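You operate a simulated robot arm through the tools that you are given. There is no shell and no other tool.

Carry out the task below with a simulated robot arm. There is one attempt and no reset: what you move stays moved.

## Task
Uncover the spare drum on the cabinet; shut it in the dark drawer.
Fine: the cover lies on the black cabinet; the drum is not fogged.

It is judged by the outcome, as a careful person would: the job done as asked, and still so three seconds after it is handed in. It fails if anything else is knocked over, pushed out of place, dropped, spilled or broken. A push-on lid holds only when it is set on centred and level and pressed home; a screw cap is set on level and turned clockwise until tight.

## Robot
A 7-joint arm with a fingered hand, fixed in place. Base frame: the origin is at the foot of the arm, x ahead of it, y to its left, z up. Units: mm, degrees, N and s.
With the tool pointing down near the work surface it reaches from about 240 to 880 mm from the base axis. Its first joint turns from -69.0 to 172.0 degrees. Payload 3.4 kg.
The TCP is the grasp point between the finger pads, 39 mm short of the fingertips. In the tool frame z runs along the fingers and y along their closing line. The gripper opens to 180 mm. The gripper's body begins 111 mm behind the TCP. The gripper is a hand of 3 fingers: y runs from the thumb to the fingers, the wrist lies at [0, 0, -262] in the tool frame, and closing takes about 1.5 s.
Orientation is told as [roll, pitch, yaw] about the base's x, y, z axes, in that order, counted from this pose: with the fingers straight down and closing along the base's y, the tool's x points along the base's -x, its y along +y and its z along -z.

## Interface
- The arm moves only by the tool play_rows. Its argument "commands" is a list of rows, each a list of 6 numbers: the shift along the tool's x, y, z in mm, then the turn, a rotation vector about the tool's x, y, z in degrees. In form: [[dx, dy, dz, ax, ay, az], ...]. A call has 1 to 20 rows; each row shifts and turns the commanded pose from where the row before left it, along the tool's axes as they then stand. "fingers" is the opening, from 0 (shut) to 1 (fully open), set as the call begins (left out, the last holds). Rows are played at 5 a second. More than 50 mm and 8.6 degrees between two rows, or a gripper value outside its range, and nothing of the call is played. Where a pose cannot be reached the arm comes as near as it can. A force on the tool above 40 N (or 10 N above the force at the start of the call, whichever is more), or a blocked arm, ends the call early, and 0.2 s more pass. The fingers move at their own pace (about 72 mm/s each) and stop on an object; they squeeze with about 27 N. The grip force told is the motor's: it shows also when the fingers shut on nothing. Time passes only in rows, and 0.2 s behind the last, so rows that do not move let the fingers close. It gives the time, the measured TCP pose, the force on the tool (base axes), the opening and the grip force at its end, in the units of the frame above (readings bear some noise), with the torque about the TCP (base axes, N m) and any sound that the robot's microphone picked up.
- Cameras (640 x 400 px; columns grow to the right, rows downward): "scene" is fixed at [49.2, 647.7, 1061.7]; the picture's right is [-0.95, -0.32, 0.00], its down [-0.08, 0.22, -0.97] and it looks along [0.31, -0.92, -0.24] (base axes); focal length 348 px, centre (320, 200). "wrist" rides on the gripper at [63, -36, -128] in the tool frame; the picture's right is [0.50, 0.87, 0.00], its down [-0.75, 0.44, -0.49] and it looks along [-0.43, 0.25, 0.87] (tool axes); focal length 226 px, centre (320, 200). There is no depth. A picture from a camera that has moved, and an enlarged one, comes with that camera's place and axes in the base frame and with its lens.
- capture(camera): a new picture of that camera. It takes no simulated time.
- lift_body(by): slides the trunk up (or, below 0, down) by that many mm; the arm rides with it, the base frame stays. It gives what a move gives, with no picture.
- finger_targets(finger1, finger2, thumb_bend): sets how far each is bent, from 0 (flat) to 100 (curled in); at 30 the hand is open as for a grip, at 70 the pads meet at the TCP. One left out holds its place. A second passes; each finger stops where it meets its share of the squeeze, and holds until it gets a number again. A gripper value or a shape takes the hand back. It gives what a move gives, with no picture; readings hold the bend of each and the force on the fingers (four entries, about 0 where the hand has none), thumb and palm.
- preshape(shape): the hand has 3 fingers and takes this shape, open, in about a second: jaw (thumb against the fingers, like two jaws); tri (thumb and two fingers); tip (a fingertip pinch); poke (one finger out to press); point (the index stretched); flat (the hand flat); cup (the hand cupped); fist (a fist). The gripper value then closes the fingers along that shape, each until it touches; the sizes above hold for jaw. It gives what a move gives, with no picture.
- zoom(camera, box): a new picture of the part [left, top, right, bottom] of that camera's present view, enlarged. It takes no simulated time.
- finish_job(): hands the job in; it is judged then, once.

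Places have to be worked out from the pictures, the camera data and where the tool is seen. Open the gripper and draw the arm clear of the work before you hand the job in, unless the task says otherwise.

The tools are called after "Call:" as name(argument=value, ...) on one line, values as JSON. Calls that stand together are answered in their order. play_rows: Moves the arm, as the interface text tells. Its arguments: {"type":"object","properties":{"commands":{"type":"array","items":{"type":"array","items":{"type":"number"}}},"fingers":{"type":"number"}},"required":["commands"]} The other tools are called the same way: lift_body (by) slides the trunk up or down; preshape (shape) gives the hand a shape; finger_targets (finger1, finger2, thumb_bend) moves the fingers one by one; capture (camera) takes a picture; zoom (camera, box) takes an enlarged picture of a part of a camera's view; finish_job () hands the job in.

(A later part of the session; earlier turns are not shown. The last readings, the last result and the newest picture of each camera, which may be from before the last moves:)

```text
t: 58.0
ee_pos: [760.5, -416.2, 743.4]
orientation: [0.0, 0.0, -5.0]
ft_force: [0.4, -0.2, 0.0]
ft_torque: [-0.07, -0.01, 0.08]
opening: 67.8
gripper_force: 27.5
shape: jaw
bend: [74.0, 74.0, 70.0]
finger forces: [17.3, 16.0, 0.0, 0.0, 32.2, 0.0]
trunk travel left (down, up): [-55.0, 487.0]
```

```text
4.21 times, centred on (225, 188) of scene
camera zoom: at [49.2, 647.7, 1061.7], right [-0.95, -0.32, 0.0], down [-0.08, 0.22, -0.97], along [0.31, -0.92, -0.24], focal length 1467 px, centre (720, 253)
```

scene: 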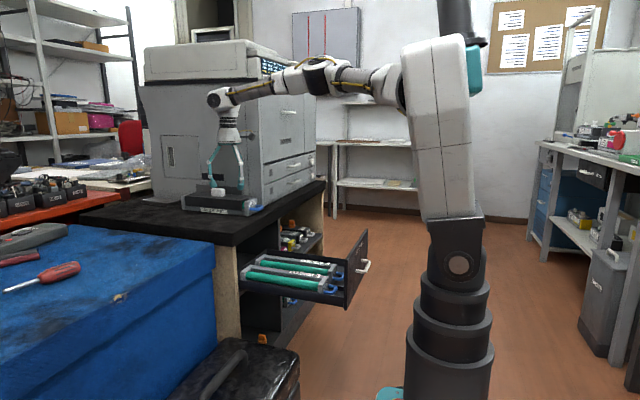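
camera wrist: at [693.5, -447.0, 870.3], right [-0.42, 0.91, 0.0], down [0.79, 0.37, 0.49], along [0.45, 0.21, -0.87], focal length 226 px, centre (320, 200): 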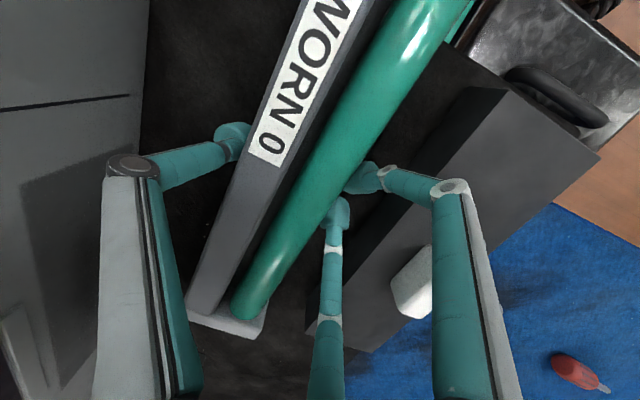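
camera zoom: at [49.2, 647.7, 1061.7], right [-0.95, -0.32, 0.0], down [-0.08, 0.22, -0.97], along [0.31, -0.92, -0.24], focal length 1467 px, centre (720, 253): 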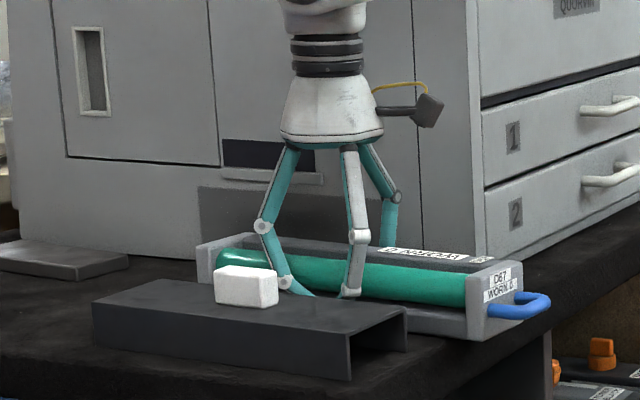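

It's gripped on the base (67.8 mm wide). I'll lift 20 mm and check how it hangs.

Call:
play_rows(commands=[[0, 0, -8, 0, 0, 0], [0, 0, -16, 0, 0, 0]])

Call:
zoom(camera="scene", box=[165, 140, 285, 235])

Call:
capture(camera="wrist")

```text
t: 58.6
ee_pos: [758.9, -415.7, 766.8]
orientation: [-0.1, 0.1, -5.0]
ft_force: [-0.1, -0.5, -5.4]
ft_torque: [0.12, -0.01, -0.02]
opening: 68.0
gripper_force: 26.8
shape: jaw
bend: [74.0, 74.0, 70.0]
finger forces: [17.1, 15.5, 0.1, 0.0, 32.7, 0.0]
trunk travel left (down, up): [-55.0, 487.0]
```

```text
4.21 times, centred on (225, 188) of scene
camera zoom: at [49.2, 647.7, 1061.7], right [-0.95, -0.32, 0.0], down [-0.08, 0.22, -0.97], along [0.31, -0.92, -0.24], focal length 1467 px, centre (720, 253)
```

zoom: 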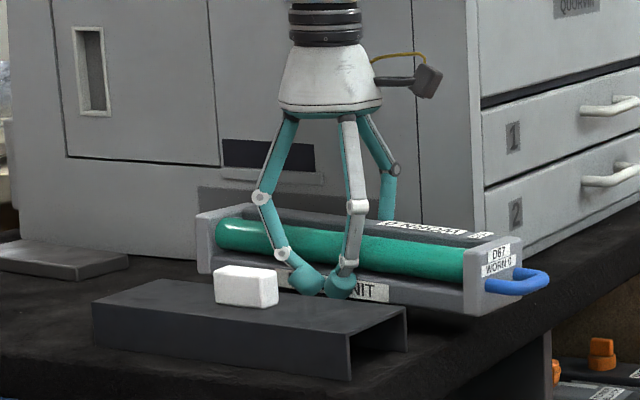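

```text
taken
camera wrist: at [692.8, -446.0, 895.7], right [-0.42, 0.91, 0.0], down [0.79, 0.37, 0.49], along [0.45, 0.21, -0.87], focal length 226 px, centre (320, 200)
```

wrist: 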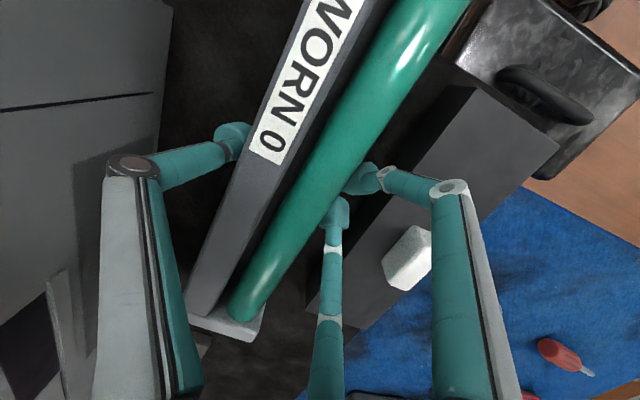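

The unit hangs level (about 5.4 N) and balanced, so the grip is good. I'll carry it back off the cabinet first, then over to the empty slot's line, pitching the far end down for entry.

Call:
play_rows(commands=[[39.8, -3.5, -15, 0, 0, 0], [44.8, -3.9, -15, 0, 0, -2.5], [46, -2, 0, 0, 0, -2.5], [46, 0, 0, 0, 0, 0], [46, 0, 0, 0, 0, 0], [30, -35, 0, 0, 5, 0], [30.9, -36, 2.7, 0, 5, 0], [0, -35, 0, 0, 5, 0]])

Call:
capture(camera="wrist")

Call:
capture(camera="scene")

```text
t: 60.4
ee_pos: [479.2, -515.9, 796.2]
orientation: [0.0, 15.2, 0.0]
ft_force: [-0.5, -0.2, -5.8]
ft_torque: [0.11, 0.0, 0.01]
opening: 67.0
gripper_force: 27.0
shape: jaw
bend: [74.0, 74.0, 70.0]
finger forces: [17.2, 15.6, 0.1, 0.0, 33.0, 0.0]
out of reach, approached as far as the arm can: row 7
trunk travel left (down, up): [-55.0, 487.0]
```

```text
taken
camera wrist: at [451.8, -552.5, 936.7], right [-0.48, 0.87, 0.13], down [0.86, 0.44, 0.28], along [0.18, 0.25, -0.95], focal length 226 px, centre (320, 200)
```

wrist: 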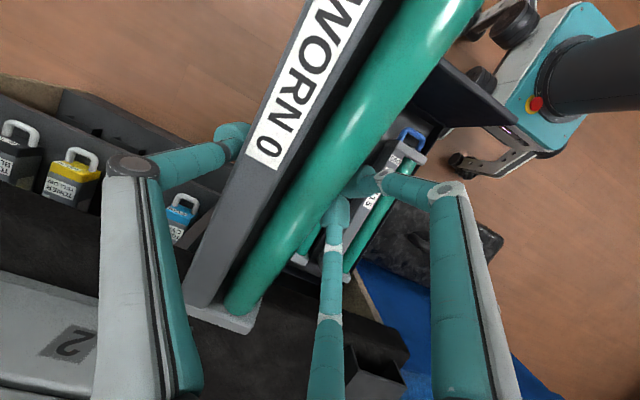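

```text
taken
```

scene: 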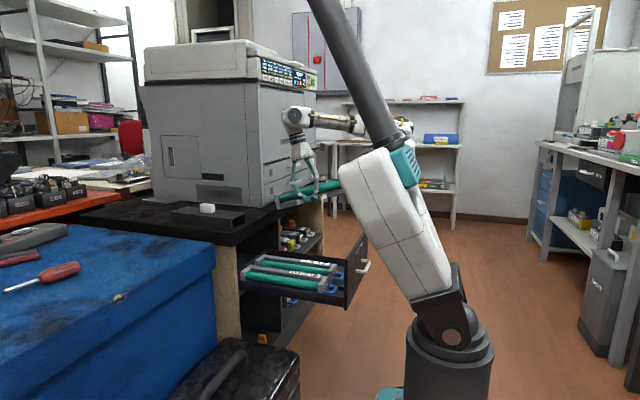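

The unit is in front of the cabinet, pitched far end down, roughly over the empty slot, with about 2° of yaw to correct. I'll lower it so its far end goes below the slab level.

Call:
play_rows(commands=[[-9.5, -0.7, 40.2, 0, 0, 2], [-9.5, -0.7, 40.2, 0, 0, 0], [-9.5, -0.7, 40.2, 0, 0, 0]])

Call:
capture(camera="wrist")

Call:
zoom(camera="scene", box=[220, 160, 400, 310])

```text
t: 61.2
ee_pos: [474.5, -515.4, 671.5]
orientation: [-0.6, 15.1, -2.1]
ft_force: [-0.4, 0.6, -5.4]
ft_torque: [0.08, -0.02, 0.03]
opening: 67.1
gripper_force: 26.9
shape: jaw
bend: [74.0, 74.0, 70.0]
finger forces: [17.1, 15.7, 0.0, 0.1, 32.9, 0.0]
trunk travel left (down, up): [-55.0, 487.0]
```

```text
taken
camera wrist: at [445.6, -548.4, 812.9], right [-0.45, 0.88, 0.12], down [0.87, 0.41, 0.28], along [0.19, 0.23, -0.95], focal length 226 px, centre (320, 200)
```

wrist: 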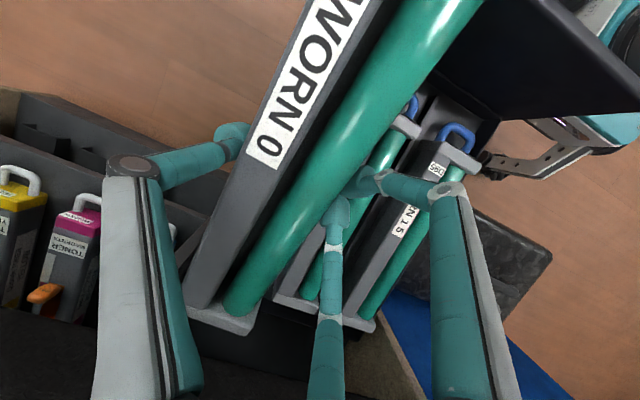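

```text
2.67 times, centred on (310, 235) of scene
camera zoom: at [49.2, 647.7, 1061.7], right [-0.95, -0.32, 0.0], down [-0.08, 0.22, -0.97], along [0.31, -0.92, -0.24], focal length 929 px, centre (347, 107)
```

zoom: 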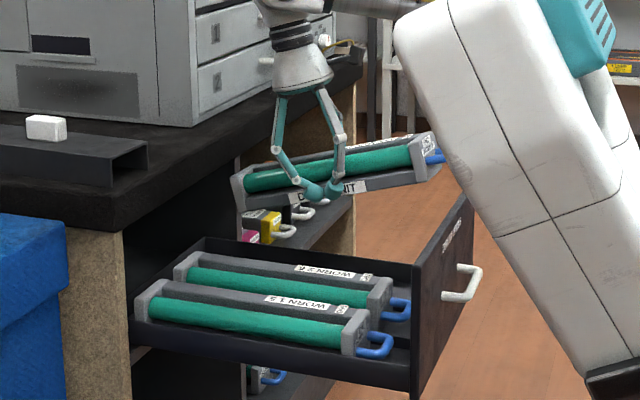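

The far end is now below slab level. I'll check lateral alignment with the slot before shifting in.

Call:
zoom(camera="wrist", box=[150, 180, 410, 390])

Call:
zoom(camera="wrist", box=[200, 0, 500, 200])

```text
1.90 times, centred on (280, 285) of wrist
camera zoom: at [445.6, -548.4, 812.9], right [-0.45, 0.88, 0.12], down [0.87, 0.41, 0.28], along [0.19, 0.23, -0.95], focal length 431 px, centre (396, 38)
```

zoom: 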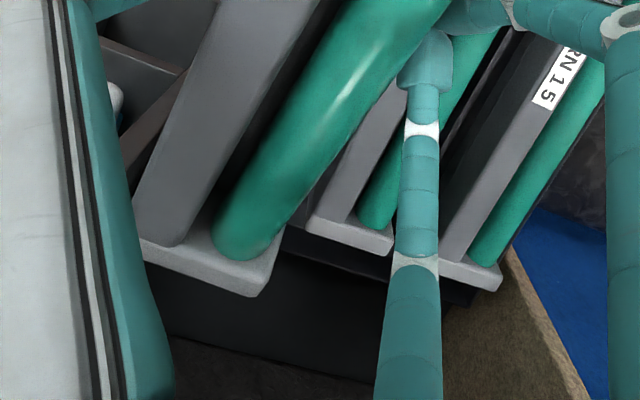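

```text
2.00 times, centred on (350, 100) of wrist
camera zoom: at [445.6, -548.4, 812.9], right [-0.45, 0.88, 0.12], down [0.87, 0.41, 0.28], along [0.19, 0.23, -0.95], focal length 452 px, centre (260, 400)
```

zoom: 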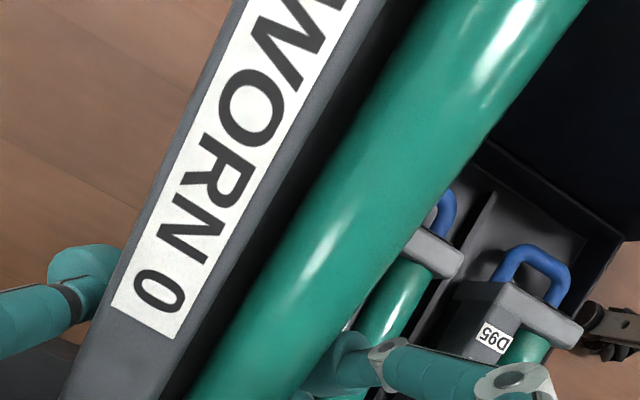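

The scene view indicates about -3° of yaw, with the unit centre near y≈-536. I'll correct the yaw, shift +x so the far end tucks below the slab and the handle clears the front panel, then lower further.

Call:
play_rows(commands=[[-34.3, -0.2, -9.2, 0, 0, -3], [-10.5, 0.4, 39.1, 0, 0, 0], [-10.5, 0.4, 39.1, 0, 0, 0]])

Call:
capture(camera="wrist")

Call:
zoom(camera="scene", box=[225, 190, 385, 310])

```text
t: 62.0
ee_pos: [512.8, -516.9, 590.3]
orientation: [0.3, 15.0, 1.1]
ft_force: [0.6, 0.3, -5.2]
ft_torque: [0.12, -0.01, 0.0]
opening: 66.6
gripper_force: 26.8
shape: jaw
bend: [74.0, 74.0, 70.0]
finger forces: [18.0, 16.4, 0.0, 0.0, 33.5, 0.1]
trunk travel left (down, up): [-55.0, 487.0]
```

```text
taken
camera wrist: at [485.8, -553.7, 730.0], right [-0.5, 0.86, 0.13], down [0.85, 0.45, 0.28], along [0.18, 0.25, -0.95], focal length 226 px, centre (320, 200)
```

wrist: 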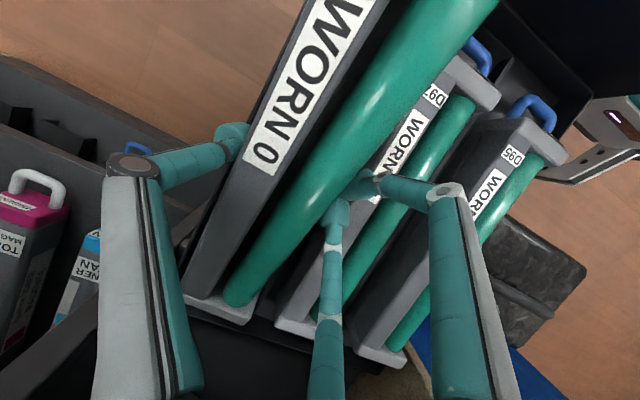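

```text
3.33 times, centred on (305, 250) of scene
camera zoom: at [49.2, 647.7, 1061.7], right [-0.95, -0.32, 0.0], down [-0.08, 0.22, -0.97], along [0.31, -0.92, -0.24], focal length 1162 px, centre (370, 33)
```

zoom: 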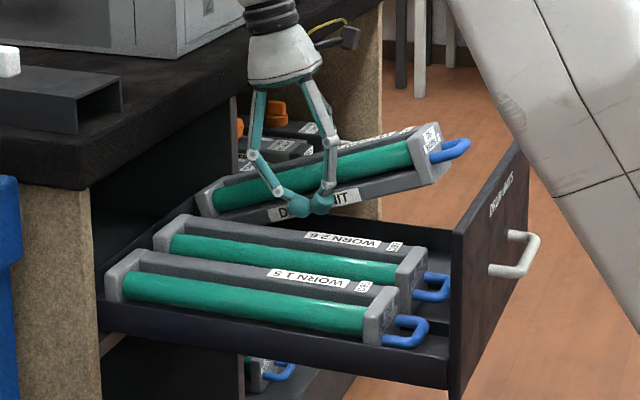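

The unit is now above the slot, inside the drawer's span. I'll zoom in to compare its position with its neighbour D97 before levelling.

Call:
zoom(camera="wrist", box=[170, 0, 330, 130])

Call:
zoom(camera="wrist", box=[160, 200, 340, 350])

Call:
zoom(camera="scene", box=[250, 205, 360, 290])

```text
3.08 times, centred on (250, 65) of wrist
camera zoom: at [485.8, -553.7, 730.0], right [-0.5, 0.86, 0.13], down [0.85, 0.45, 0.28], along [0.18, 0.25, -0.95], focal length 696 px, centre (535, 615)
```

zoom: 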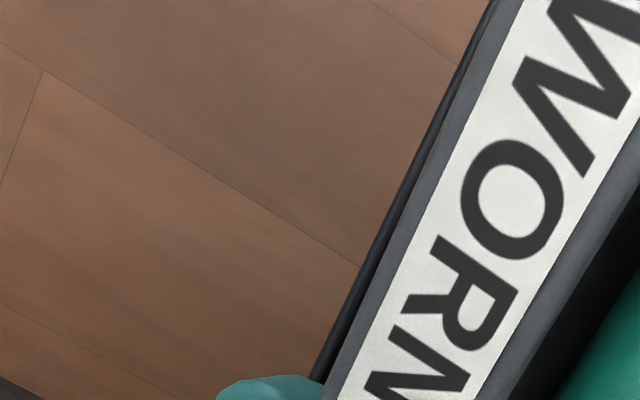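

```text
2.67 times, centred on (250, 275) of wrist
camera zoom: at [485.8, -553.7, 730.0], right [-0.5, 0.86, 0.13], down [0.85, 0.45, 0.28], along [0.18, 0.25, -0.95], focal length 603 px, centre (507, 0)
```

zoom: 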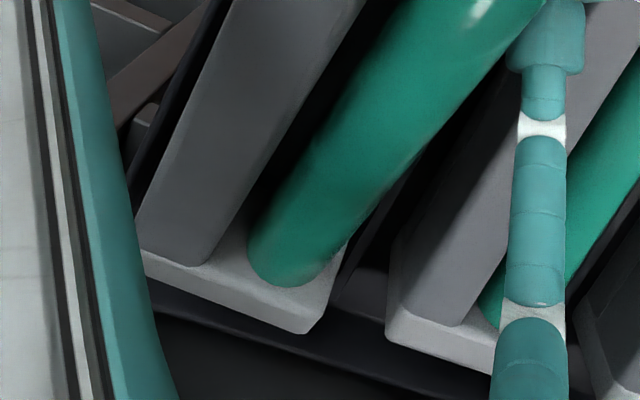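

```text
4.71 times, centred on (305, 248) of scene
camera zoom: at [49.2, 647.7, 1061.7], right [-0.95, -0.32, 0.0], down [-0.08, 0.22, -0.97], along [0.31, -0.92, -0.24], focal length 1640 px, centre (391, -24)
```

zoom: 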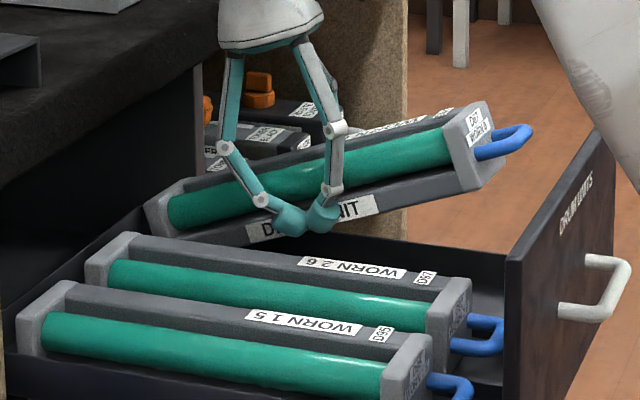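

The neighbour comparison puts the unit centre near y≈-544, so I need about +6 mm in y to centre it in the slot (-581 to -495). I'll level it while lowering to just above the floor.

Call:
play_rows(commands=[[-4.0, 6, 14.5, 0, -5, 0], [-3, 0, 16.7, 0, -5, 0], [-1, 0, 12, 0, -5, 0]])

Call:
capture(camera="wrist")

Call:
zoom(camera="scene", box=[240, 205, 370, 300])

```text
t: 62.8
ee_pos: [512.3, -510.4, 547.5]
orientation: [0.1, 0.1, 1.0]
ft_force: [-1.3, -2.3, -0.6]
ft_torque: [0.3, 0.0, 0.03]
opening: 67.0
gripper_force: 27.4
shape: jaw
bend: [74.0, 75.0, 70.0]
finger forces: [20.3, 21.1, 0.1, 0.0, 34.1, 0.1]
trunk travel left (down, up): [-55.0, 487.0]
```

```text
taken
camera wrist: at [449.6, -548.8, 675.7], right [-0.51, 0.86, 0.0], down [0.75, 0.45, 0.49], along [0.42, 0.26, -0.87], focal length 226 px, centre (320, 200)
```

wrist: 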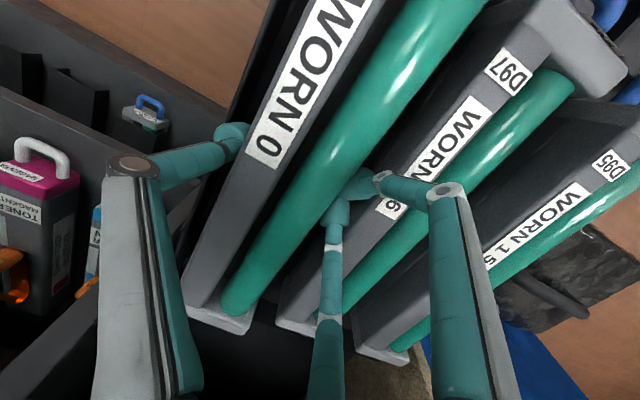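

```text
4.21 times, centred on (305, 252) of scene
camera zoom: at [49.2, 647.7, 1061.7], right [-0.95, -0.32, 0.0], down [-0.08, 0.22, -0.97], along [0.31, -0.92, -0.24], focal length 1467 px, centre (383, -21)
```

zoom: 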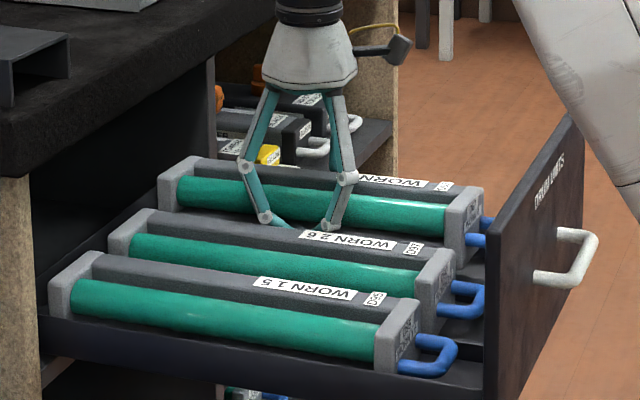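

The unit sits level in the slot line, and its weight is now mostly carried, so something is in light contact. I'll check the lateral fit before releasing.

Call:
zoom(camera="wrist", box=[160, 220, 430, 380])

Call:
zoom(camera="scene", box=[270, 220, 370, 295])

Call:
zoom(camera="wrist", box=[190, 0, 330, 160])

```text
2.37 times, centred on (295, 300) of wrist
camera zoom: at [449.6, -548.8, 675.7], right [-0.51, 0.86, 0.0], down [0.75, 0.45, 0.49], along [0.42, 0.26, -0.87], focal length 536 px, centre (379, -37)
```

zoom: 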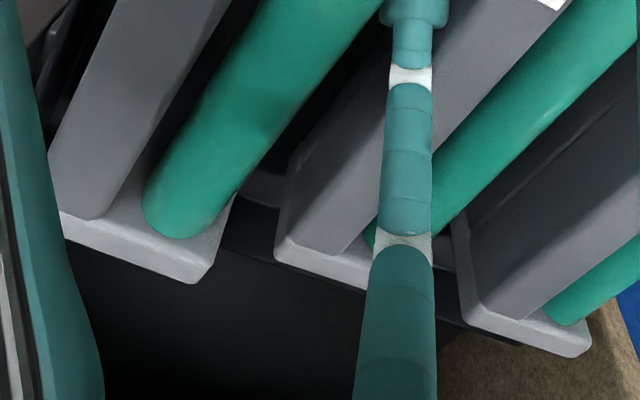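

```text
5.33 times, centred on (320, 258) of scene
camera zoom: at [49.2, 647.7, 1061.7], right [-0.95, -0.32, 0.0], down [-0.08, 0.22, -0.97], along [0.31, -0.92, -0.24], focal length 1858 px, centre (320, -107)
```

zoom: 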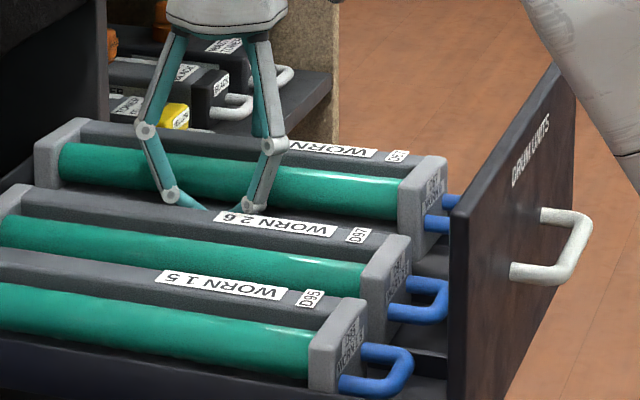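

```text
2.50 times, centred on (260, 80) of wrist
camera zoom: at [449.6, -548.8, 675.7], right [-0.51, 0.86, 0.0], down [0.75, 0.45, 0.49], along [0.42, 0.26, -0.87], focal length 565 px, centre (470, 500)
```

zoom: 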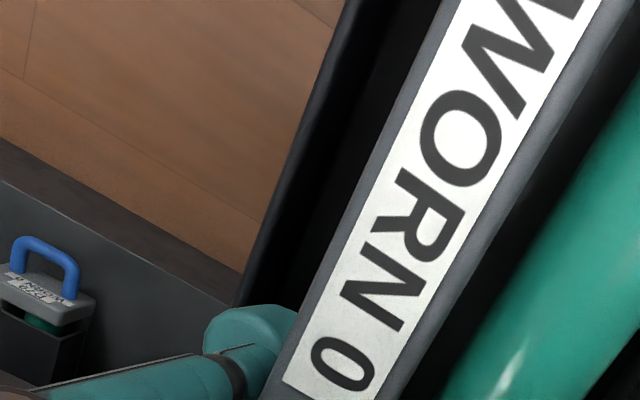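

The lateral fit is right: the centre is near -537, inside the wall and rib, the handle is inside the front panel and the far end is clear of the back wall. The finger caps now rest at rib height, so I'll open just a little to let the base settle the last few millimetres.

Call:
play_rows(commands=[[0, 0, 0, 0, 0, 0], [0, 0, 0, 0, 0, 0]], fingers=0.41)

Call:
zoom(camera="scene", box=[240, 205, 370, 300])

Call:
capture(camera="wrist")

```text
t: 63.4
ee_pos: [512.2, -511.2, 546.4]
orientation: [0.4, 0.1, 1.0]
ft_force: [0.2, 0.8, -5.5]
ft_torque: [0.11, -0.01, 0.0]
opening: 70.9
gripper_force: 22.2
shape: jaw
bend: [74.0, 74.0, 70.0]
finger forces: [13.5, 13.7, 0.1, 0.1, 27.2, 0.0]
trunk travel left (down, up): [-55.0, 487.0]
```

```text
4.21 times, centred on (305, 252) of scene
camera zoom: at [49.2, 647.7, 1061.7], right [-0.95, -0.32, 0.0], down [-0.08, 0.22, -0.97], along [0.31, -0.92, -0.24], focal length 1467 px, centre (383, -21)
```

zoom: 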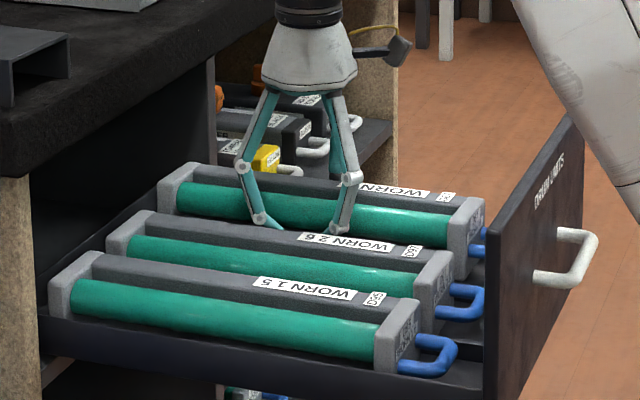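

```text
taken
camera wrist: at [449.8, -548.5, 674.4], right [-0.51, 0.86, 0.01], down [0.75, 0.44, 0.49], along [0.42, 0.26, -0.87], focal length 226 px, centre (320, 200)
```

wrist: 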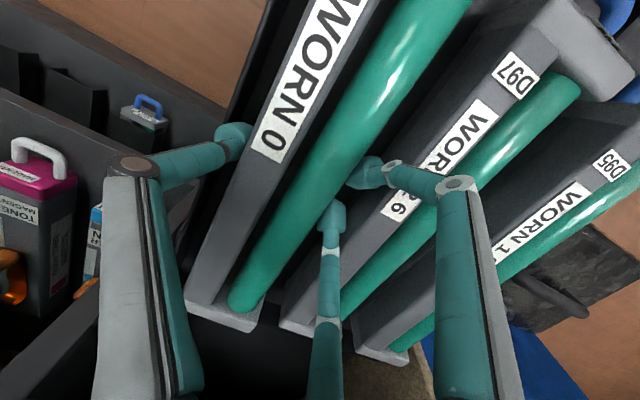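

The unit slid down but the caps still carry some weight and squeeze it slightly. I'll open a touch more and see whether it comes fully free.

Call:
play_rows(commands=[[0, 0, 0, 0, 0, 0], [0, 0, 0, 0, 0, 0]], fingers=0.43)

Call:
zoom(camera="scene", box=[240, 205, 370, 300])

Call:
capture(camera="wrist")

```text
t: 64.0
ee_pos: [512.5, -511.9, 547.5]
orientation: [0.3, 0.1, 1.0]
ft_force: [-0.4, 0.6, -3.3]
ft_torque: [0.19, -0.01, 0.04]
opening: 71.2
gripper_force: 22.3
shape: jaw
bend: [74.0, 74.0, 70.0]
finger forces: [13.6, 13.6, 0.0, 0.0, 27.0, 0.0]
trunk travel left (down, up): [-55.0, 487.0]
```

```text
4.21 times, centred on (305, 252) of scene
camera zoom: at [49.2, 647.7, 1061.7], right [-0.95, -0.32, 0.0], down [-0.08, 0.22, -0.97], along [0.31, -0.92, -0.24], focal length 1467 px, centre (383, -21)
```

zoom: 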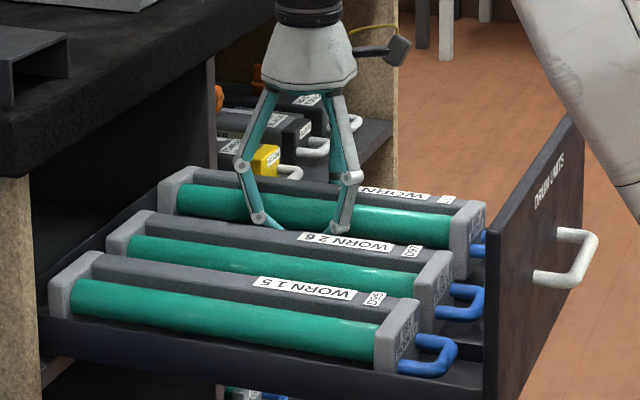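

```text
taken
camera wrist: at [450.0, -548.6, 675.0], right [-0.51, 0.86, 0.01], down [0.75, 0.44, 0.49], along [0.42, 0.26, -0.87], focal length 226 px, centre (320, 200)
```

wrist: 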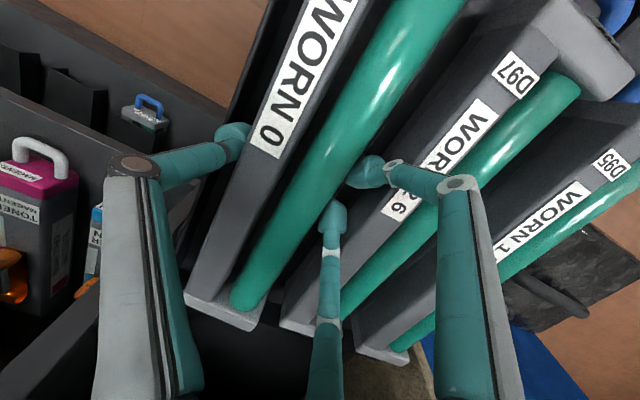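

The unit has settled, and the fingers now look blocked outward by the neighbour rather than squeezing the drum. I'll set the opening to just what it is now, to stop pushing outward, and rise gently while checking that the unit stays down.

Call:
play_rows(commands=[[0, 0, 0, 0, 0, 0], [0, 0, -10, 0, 0, 0]], fingers=0.395)

Call:
zoom(camera="scene", box=[240, 205, 370, 300])

Call:
capture(camera="wrist")

```text
t: 64.6
ee_pos: [511.4, -511.6, 556.0]
orientation: [0.3, 0.1, 0.9]
ft_force: [0.6, 0.6, -5.7]
ft_torque: [0.09, -0.01, -0.01]
opening: 67.9
gripper_force: 26.9
shape: jaw
bend: [74.0, 74.0, 69.0]
finger forces: [16.1, 16.1, 0.0, 0.1, 32.4, 0.1]
trunk travel left (down, up): [-55.0, 487.0]
```

```text
4.21 times, centred on (305, 252) of scene
camera zoom: at [49.2, 647.7, 1061.7], right [-0.95, -0.32, 0.0], down [-0.08, 0.22, -0.97], along [0.31, -0.92, -0.24], focal length 1467 px, centre (383, -21)
```

zoom: 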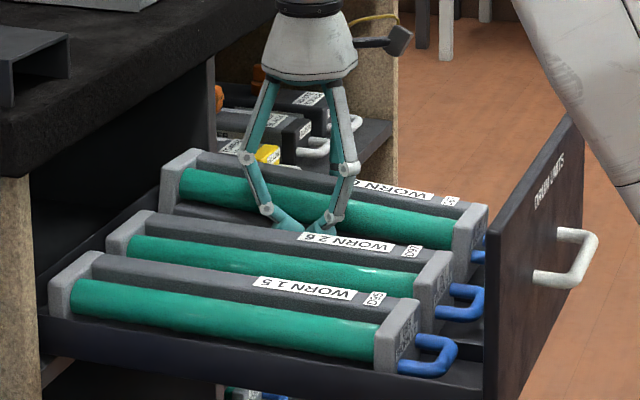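

```text
taken
camera wrist: at [449.4, -548.7, 683.9], right [-0.51, 0.86, 0.01], down [0.75, 0.44, 0.49], along [0.42, 0.26, -0.87], focal length 226 px, centre (320, 200)
```

wrist: 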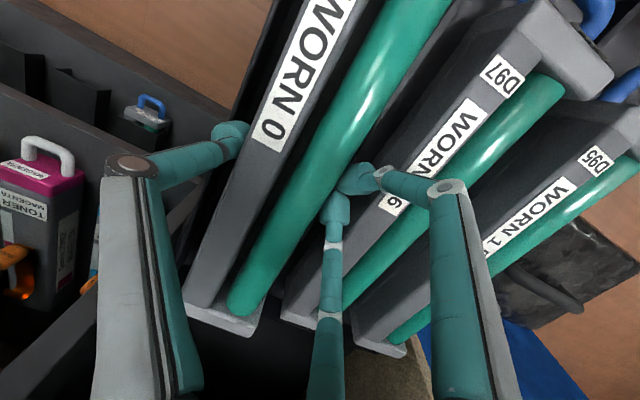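

The caps re-gripped the unit and lifted it slightly. The two fingers have little room next to D97, so I'll shift the unit about 6 mm towards the outer wall and set it back down on the floor, then release.

Call:
play_rows(commands=[[0, -6, 3, 0, 0, 0], [0, 0, 7, 0, 0, 0]])

Call:
zoom(camera="scene", box=[240, 205, 370, 300])

Call:
capture(camera="wrist")

```text
t: 65.2
ee_pos: [514.0, -517.0, 546.7]
orientation: [0.4, 0.0, 0.8]
ft_force: [-0.5, 0.7, -5.3]
ft_torque: [0.11, 0.03, 0.01]
opening: 67.8
gripper_force: 27.2
shape: jaw
bend: [74.0, 74.0, 69.0]
finger forces: [16.4, 16.4, 0.0, 0.0, 32.8, 0.0]
trunk travel left (down, up): [-55.0, 487.0]
```

```text
4.21 times, centred on (305, 252) of scene
camera zoom: at [49.2, 647.7, 1061.7], right [-0.95, -0.32, 0.0], down [-0.08, 0.22, -0.97], along [0.31, -0.92, -0.24], focal length 1467 px, centre (383, -21)
```

zoom: 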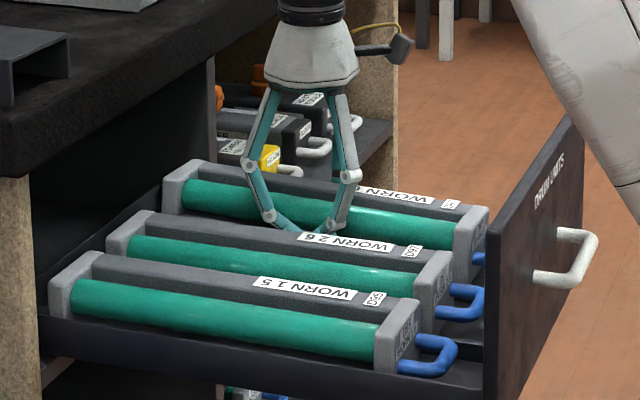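

```text
taken
camera wrist: at [450.0, -554.9, 674.7], right [-0.51, 0.86, 0.01], down [0.75, 0.44, 0.49], along [0.42, 0.26, -0.87], focal length 226 px, centre (320, 200)
```

wrist: 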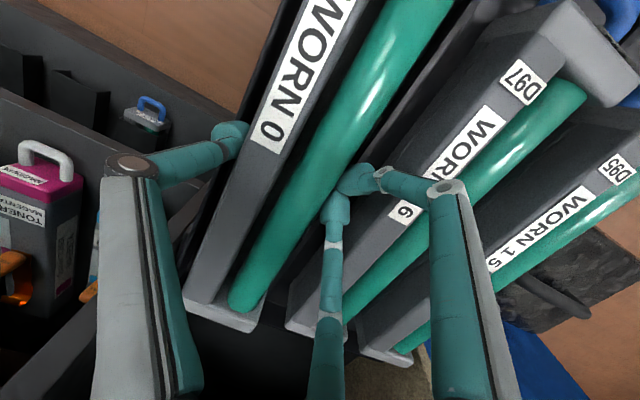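

It's still hanging free (-5.3 N), so I'll lower a few millimetres more to find the floor.

Call:
play_rows(commands=[[0, 0, 4, 0, 0, 0]])

Call:
play_rows(commands=[[0, 0, 3, 0, 0, 0]])

Call:
zoom(camera="scene", box=[240, 205, 370, 300])

```text
t: 65.6
ee_pos: [514.2, -518.7, 544.4]
orientation: [0.4, 0.1, 0.9]
ft_force: [0.0, -0.1, -6.2]
ft_torque: [0.09, 0.04, -0.07]
opening: 68.0
gripper_force: 27.8
shape: jaw
bend: [74.0, 74.0, 69.0]
finger forces: [16.4, 16.3, 0.1, 0.0, 32.9, 0.0]
trunk travel left (down, up): [-55.0, 487.0]
```

```text
t: 66.0
ee_pos: [513.1, -518.9, 541.6]
orientation: [0.4, 0.2, 0.9]
ft_force: [-0.9, -0.9, -5.9]
ft_torque: [0.09, 0.02, 0.0]
opening: 67.5
gripper_force: 27.2
shape: jaw
bend: [74.0, 74.0, 69.0]
finger forces: [16.6, 16.3, 0.0, 0.0, 32.9, 0.0]
trunk travel left (down, up): [-55.0, 487.0]
```

```text
4.21 times, centred on (305, 252) of scene
camera zoom: at [49.2, 647.7, 1061.7], right [-0.95, -0.32, 0.0], down [-0.08, 0.22, -0.97], along [0.31, -0.92, -0.24], focal length 1467 px, centre (383, -21)
```

zoom: 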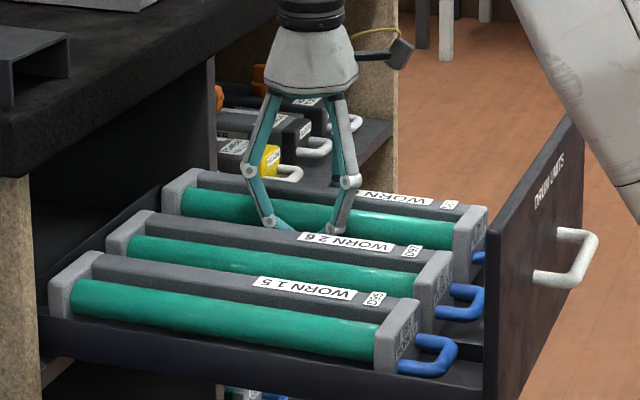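

It's still free, so the floor is lower than I estimated. I'll continue down in small steps and watch the force.

Call:
play_rows(commands=[[0, 0, 4, 0, 0, 0]])

Call:
play_rows(commands=[[0, 0, 4, 0, 0, 0]])

Call:
zoom(camera="scene", box=[240, 205, 370, 300])

Call:
capture(camera="wrist")

```text
t: 66.4
ee_pos: [514.2, -516.9, 539.5]
orientation: [0.2, -0.1, 0.8]
ft_force: [1.2, -0.4, 1.0]
ft_torque: [-0.32, 0.02, 0.03]
opening: 67.2
gripper_force: 26.9
shape: jaw
bend: [74.0, 74.0, 69.0]
finger forces: [16.7, 16.2, 0.0, 0.0, 32.6, 0.1]
trunk travel left (down, up): [-55.0, 487.0]
```

```text
t: 66.8
ee_pos: [513.1, -516.4, 535.8]
orientation: [0.0, -0.2, 1.1]
ft_force: [-1.4, 2.6, 12.9]
ft_torque: [-0.79, 0.05, -0.05]
opening: 66.8
gripper_force: 27.1
shape: jaw
bend: [74.0, 74.0, 70.0]
finger forces: [17.7, 17.7, 0.0, 0.0, 31.9, 0.1]
trunk travel left (down, up): [-55.0, 487.0]
```

```text
4.21 times, centred on (305, 252) of scene
camera zoom: at [49.2, 647.7, 1061.7], right [-0.95, -0.32, 0.0], down [-0.08, 0.22, -0.97], along [0.31, -0.92, -0.24], focal length 1467 px, centre (383, -21)
```

zoom: 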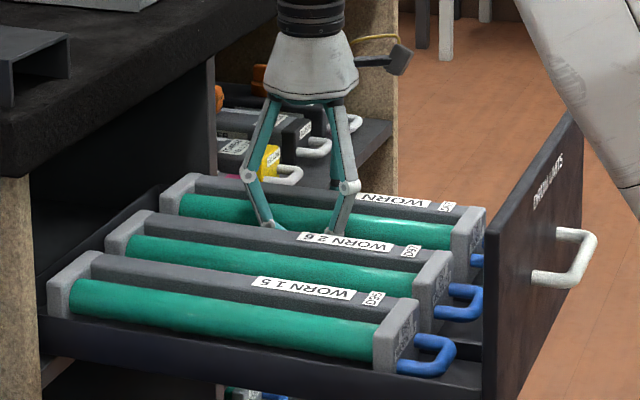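

```text
taken
camera wrist: at [450.5, -554.2, 664.6], right [-0.52, 0.86, 0.0], down [0.74, 0.45, 0.5], along [0.43, 0.26, -0.87], focal length 226 px, centre (320, 200)
```

wrist: 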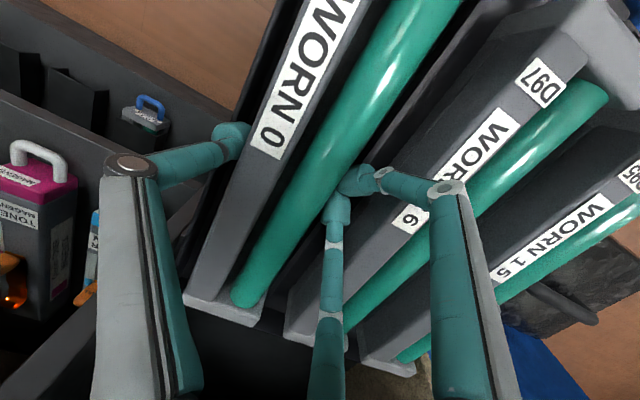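

The unit is on the drawer floor now (the force reversed to +12.9 N). I'll release by opening slightly here.

Call:
play_rows(commands=[[0, 0, -2, 0, 0, 0], [0, 0, 0, 0, 0, 0]], fingers=0.44)

Call:
capture(camera="wrist")

Call:
zoom(camera="scene", box=[240, 205, 370, 300])

```text
t: 67.4
ee_pos: [514.0, -516.3, 536.9]
orientation: [0.4, 0.0, 1.0]
ft_force: [0.3, -0.1, 10.5]
ft_torque: [-0.21, -0.06, 0.04]
opening: 75.4
gripper_force: 17.3
shape: jaw
bend: [74.0, 74.0, 70.0]
finger forces: [13.2, 13.6, 0.1, 0.1, 19.9, 0.0]
trunk travel left (down, up): [-55.0, 487.0]
```

```text
taken
camera wrist: at [450.0, -554.0, 665.0], right [-0.51, 0.86, 0.0], down [0.75, 0.44, 0.5], along [0.42, 0.26, -0.87], focal length 226 px, centre (320, 200)
```

wrist: 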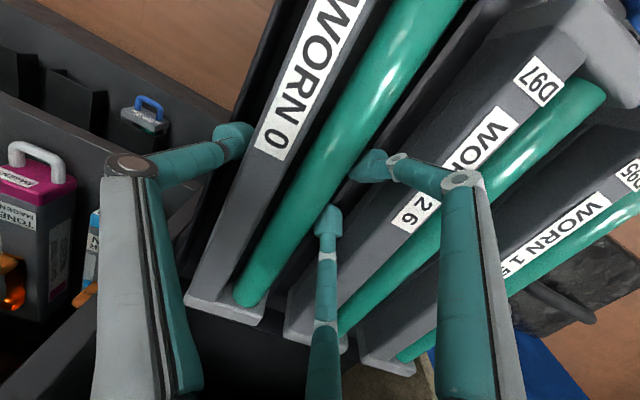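

```text
4.21 times, centred on (305, 252) of scene
camera zoom: at [49.2, 647.7, 1061.7], right [-0.95, -0.32, 0.0], down [-0.08, 0.22, -0.97], along [0.31, -0.92, -0.24], focal length 1467 px, centre (383, -21)
```

zoom: 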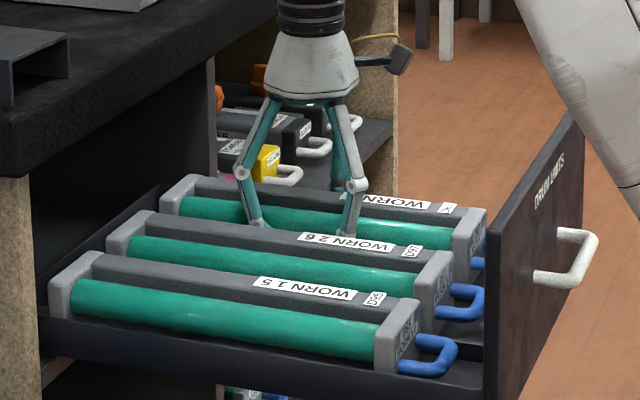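

The opening moved to 75 mm but some force remains. I'll zoom in to see what the caps are touching before opening further.

Call:
zoom(camera="wrist", box=[270, 110, 450, 260])

Call:
zoom(camera="wrist", box=[170, 90, 310, 200])

Call:
zoom(camera="scene", box=[275, 215, 335, 270])

```text
2.67 times, centred on (360, 185) of wrist
camera zoom: at [450.0, -554.0, 665.0], right [-0.51, 0.86, 0.0], down [0.75, 0.44, 0.5], along [0.42, 0.26, -0.87], focal length 603 px, centre (213, 240)
```

zoom: 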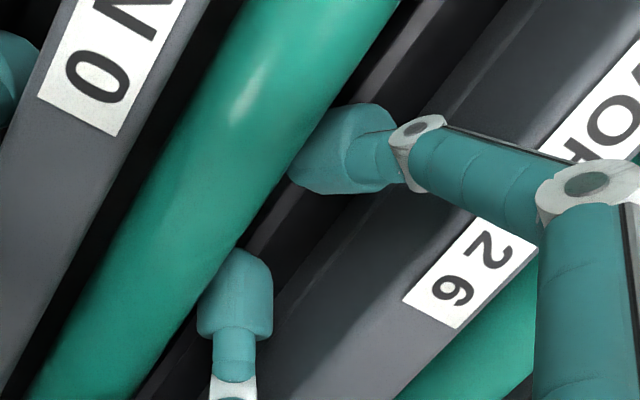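

```text
3.64 times, centred on (240, 145) of wrist
camera zoom: at [450.0, -554.0, 665.0], right [-0.51, 0.86, 0.0], down [0.75, 0.44, 0.5], along [0.42, 0.26, -0.87], focal length 822 px, centre (611, 400)
```

zoom: 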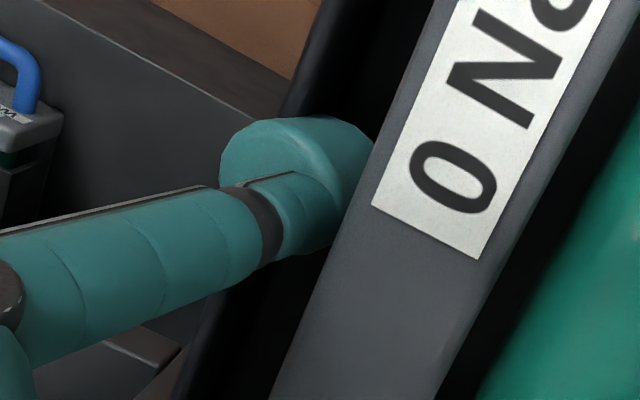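

```text
7.27 times, centred on (305, 242) of scene
camera zoom: at [49.2, 647.7, 1061.7], right [-0.95, -0.32, 0.0], down [-0.08, 0.22, -0.97], along [0.31, -0.92, -0.24], focal length 2534 px, centre (429, -109)
```

zoom: 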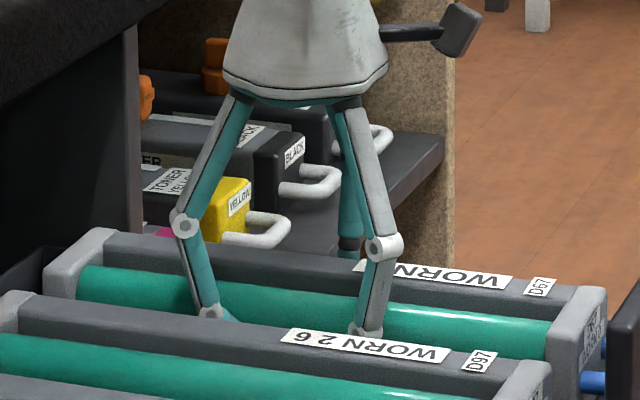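

The caps sit snug between the unit and its neighbours. The free side is the thumb's, over the low outer wall. I'll open only the thumb fully, which releases the unit without pushing D97.

Call:
finger_targets(thumb_bend=30)

Call:
capture(camera="wrist")

Call:
zoom(camera="scene", box=[240, 205, 370, 300])

```text
t: 68.4
ee_pos: [512.8, -514.3, 535.4]
orientation: [0.6, 0.1, 0.9]
ft_force: [0.5, 34.7, 2.1]
ft_torque: [0.86, 0.03, -0.06]
opening: 63.6
gripper_force: 30.9
shape: fingers
bend: [75.0, 75.0, 43.0]
finger forces: [8.0, 8.0, 0.1, 0.1, 44.9, 0.0]
trunk travel left (down, up): [-55.0, 487.0]
```

```text
taken
camera wrist: at [450.0, -551.7, 664.1], right [-0.52, 0.86, 0.01], down [0.75, 0.44, 0.5], along [0.42, 0.26, -0.87], focal length 226 px, centre (320, 200)
```

wrist: 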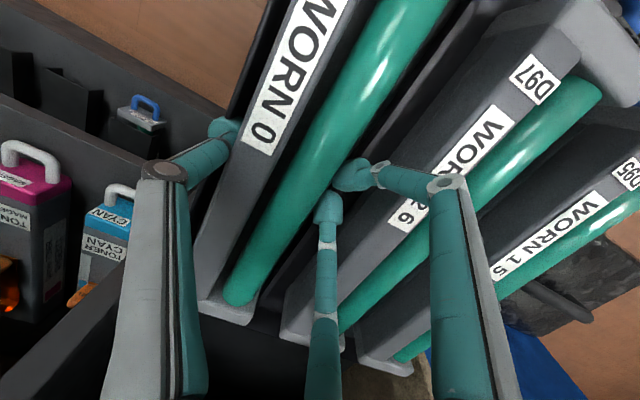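

```text
4.21 times, centred on (305, 252) of scene
camera zoom: at [49.2, 647.7, 1061.7], right [-0.95, -0.32, 0.0], down [-0.08, 0.22, -0.97], along [0.31, -0.92, -0.24], focal length 1467 px, centre (383, -21)
```

zoom: 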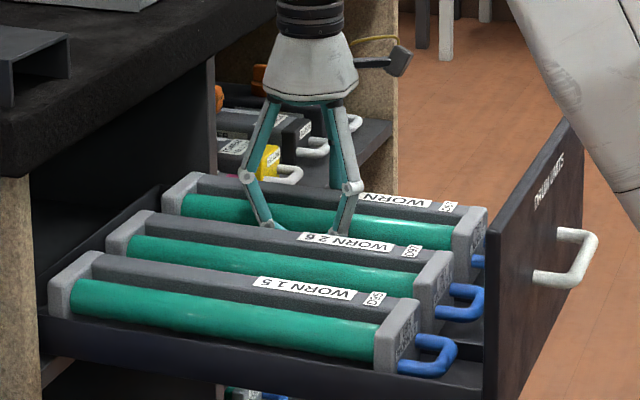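

The unit is free now, and the thumb is pressing outward on the wall (Fy +35 N). I'll go back to the jaw mode at an intermediate opening so the caps press neither the unit nor its neighbours.

Call:
play_rows(commands=[[0, 0, 0, 0, 0, 0], [0, 0, -2, 0, 0, 0]], fingers=0.425)

Call:
zoom(camera="scene", box=[240, 205, 370, 300])

Call:
capture(camera="wrist")

```text
t: 69.0
ee_pos: [513.1, -517.1, 534.9]
orientation: [0.5, 0.2, 0.8]
ft_force: [1.1, 21.3, -12.8]
ft_torque: [1.32, -0.22, 0.03]
opening: 68.6
gripper_force: 26.6
shape: jaw
bend: [71.0, 71.0, 61.0]
finger forces: [25.4, 28.0, 0.0, 0.0, 62.2, 0.0]
trunk travel left (down, up): [-55.0, 487.0]
```

```text
4.21 times, centred on (305, 252) of scene
camera zoom: at [49.2, 647.7, 1061.7], right [-0.95, -0.32, 0.0], down [-0.08, 0.22, -0.97], along [0.31, -0.92, -0.24], focal length 1467 px, centre (383, -21)
```

zoom: 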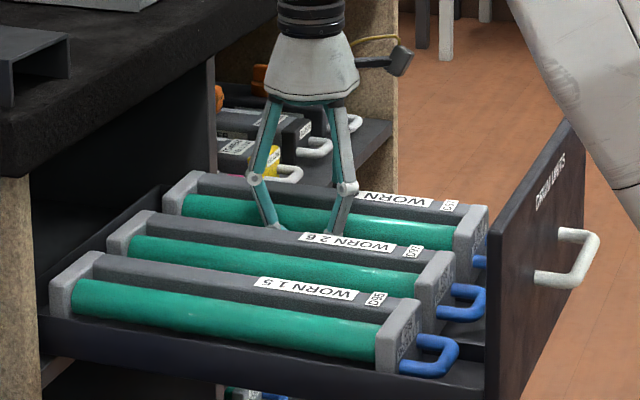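

```text
taken
camera wrist: at [449.8, -554.1, 663.9], right [-0.51, 0.86, 0.01], down [0.75, 0.44, 0.49], along [0.42, 0.26, -0.87], focal length 226 px, centre (320, 200)
```

wrist: 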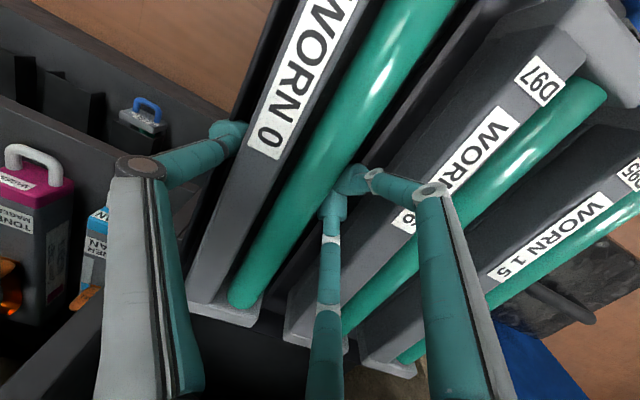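

Down at this depth the caps are jammed between the unit and its neighbours. I'll close lightly to unload the outward push and rise about 8 mm, so the thumb is above the low wall. Then I can open the thumb freely.

Call:
play_rows(commands=[[0, 0, 0, 0, 0, 0], [0, 0, 0, 0, 0, 0], [0, 0, -4, 0, 0, 0], [0, 0, -4, 0, 0, 0]], fingers=0.37)

Call:
zoom(camera="scene", box=[240, 205, 370, 300])

Call:
capture(camera="wrist")

```text
t: 70.0
ee_pos: [512.6, -517.6, 545.5]
orientation: [0.3, 0.2, 0.8]
ft_force: [0.5, 0.1, -5.9]
ft_torque: [0.11, 0.01, 0.01]
opening: 65.5
gripper_force: 27.1
shape: jaw
bend: [73.0, 73.0, 68.0]
finger forces: [17.9, 18.2, 0.0, 0.0, 32.6, 0.1]
trunk travel left (down, up): [-55.0, 487.0]
```

```text
4.21 times, centred on (305, 252) of scene
camera zoom: at [49.2, 647.7, 1061.7], right [-0.95, -0.32, 0.0], down [-0.08, 0.22, -0.97], along [0.31, -0.92, -0.24], focal length 1467 px, centre (383, -21)
```

zoom: 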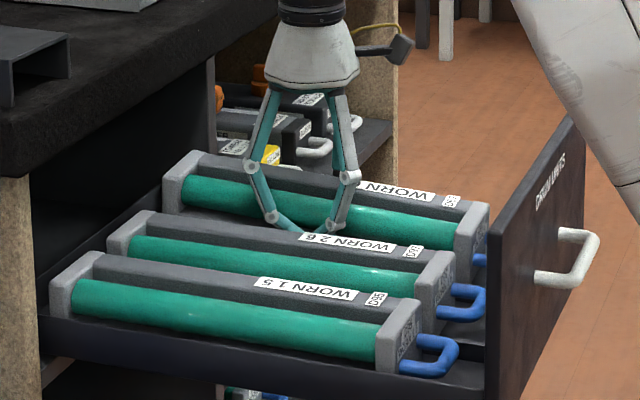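

```text
taken
camera wrist: at [449.6, -554.7, 674.3], right [-0.51, 0.86, 0.0], down [0.75, 0.44, 0.49], along [0.42, 0.26, -0.87], focal length 226 px, centre (320, 200)
```

wrist: 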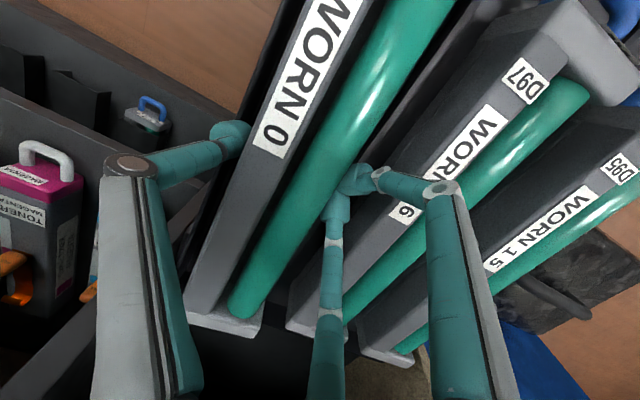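

I'm holding the unit again just above the floor, with the thumb clear of the wall. Now I'll open only the thumb.

Call:
finger_targets(thumb_bend=30)

Call:
capture(camera="wrist")

Call:
zoom(camera="scene", box=[240, 205, 370, 300])

```text
t: 70.8
ee_pos: [511.7, -508.0, 550.6]
orientation: [1.4, -0.6, 1.4]
ft_force: [0.1, 35.4, 10.2]
ft_torque: [0.33, 0.04, -0.09]
opening: 63.4
gripper_force: 30.4
shape: fingers
bend: [74.0, 74.0, 44.0]
finger forces: [0.0, 0.0, 0.1, 0.0, 60.9, 0.1]
trunk travel left (down, up): [-55.0, 487.0]
stopped: the force on the tool passed its limit at 41 N (the readings are from after the stop); the commanded pose is now the measured one
```

```text
taken
camera wrist: at [447.1, -547.9, 676.0], right [-0.52, 0.85, 0.02], down [0.74, 0.44, 0.51], along [0.43, 0.28, -0.86], focal length 226 px, centre (320, 200)
```

wrist: 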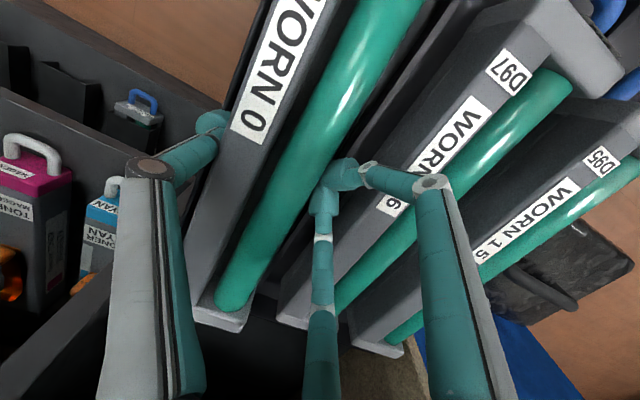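

```text
4.21 times, centred on (305, 252) of scene
camera zoom: at [49.2, 647.7, 1061.7], right [-0.95, -0.32, 0.0], down [-0.08, 0.22, -0.97], along [0.31, -0.92, -0.24], focal length 1467 px, centre (383, -21)
```

zoom: 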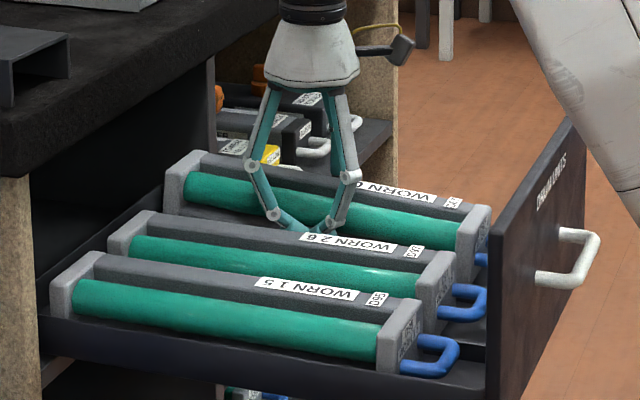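

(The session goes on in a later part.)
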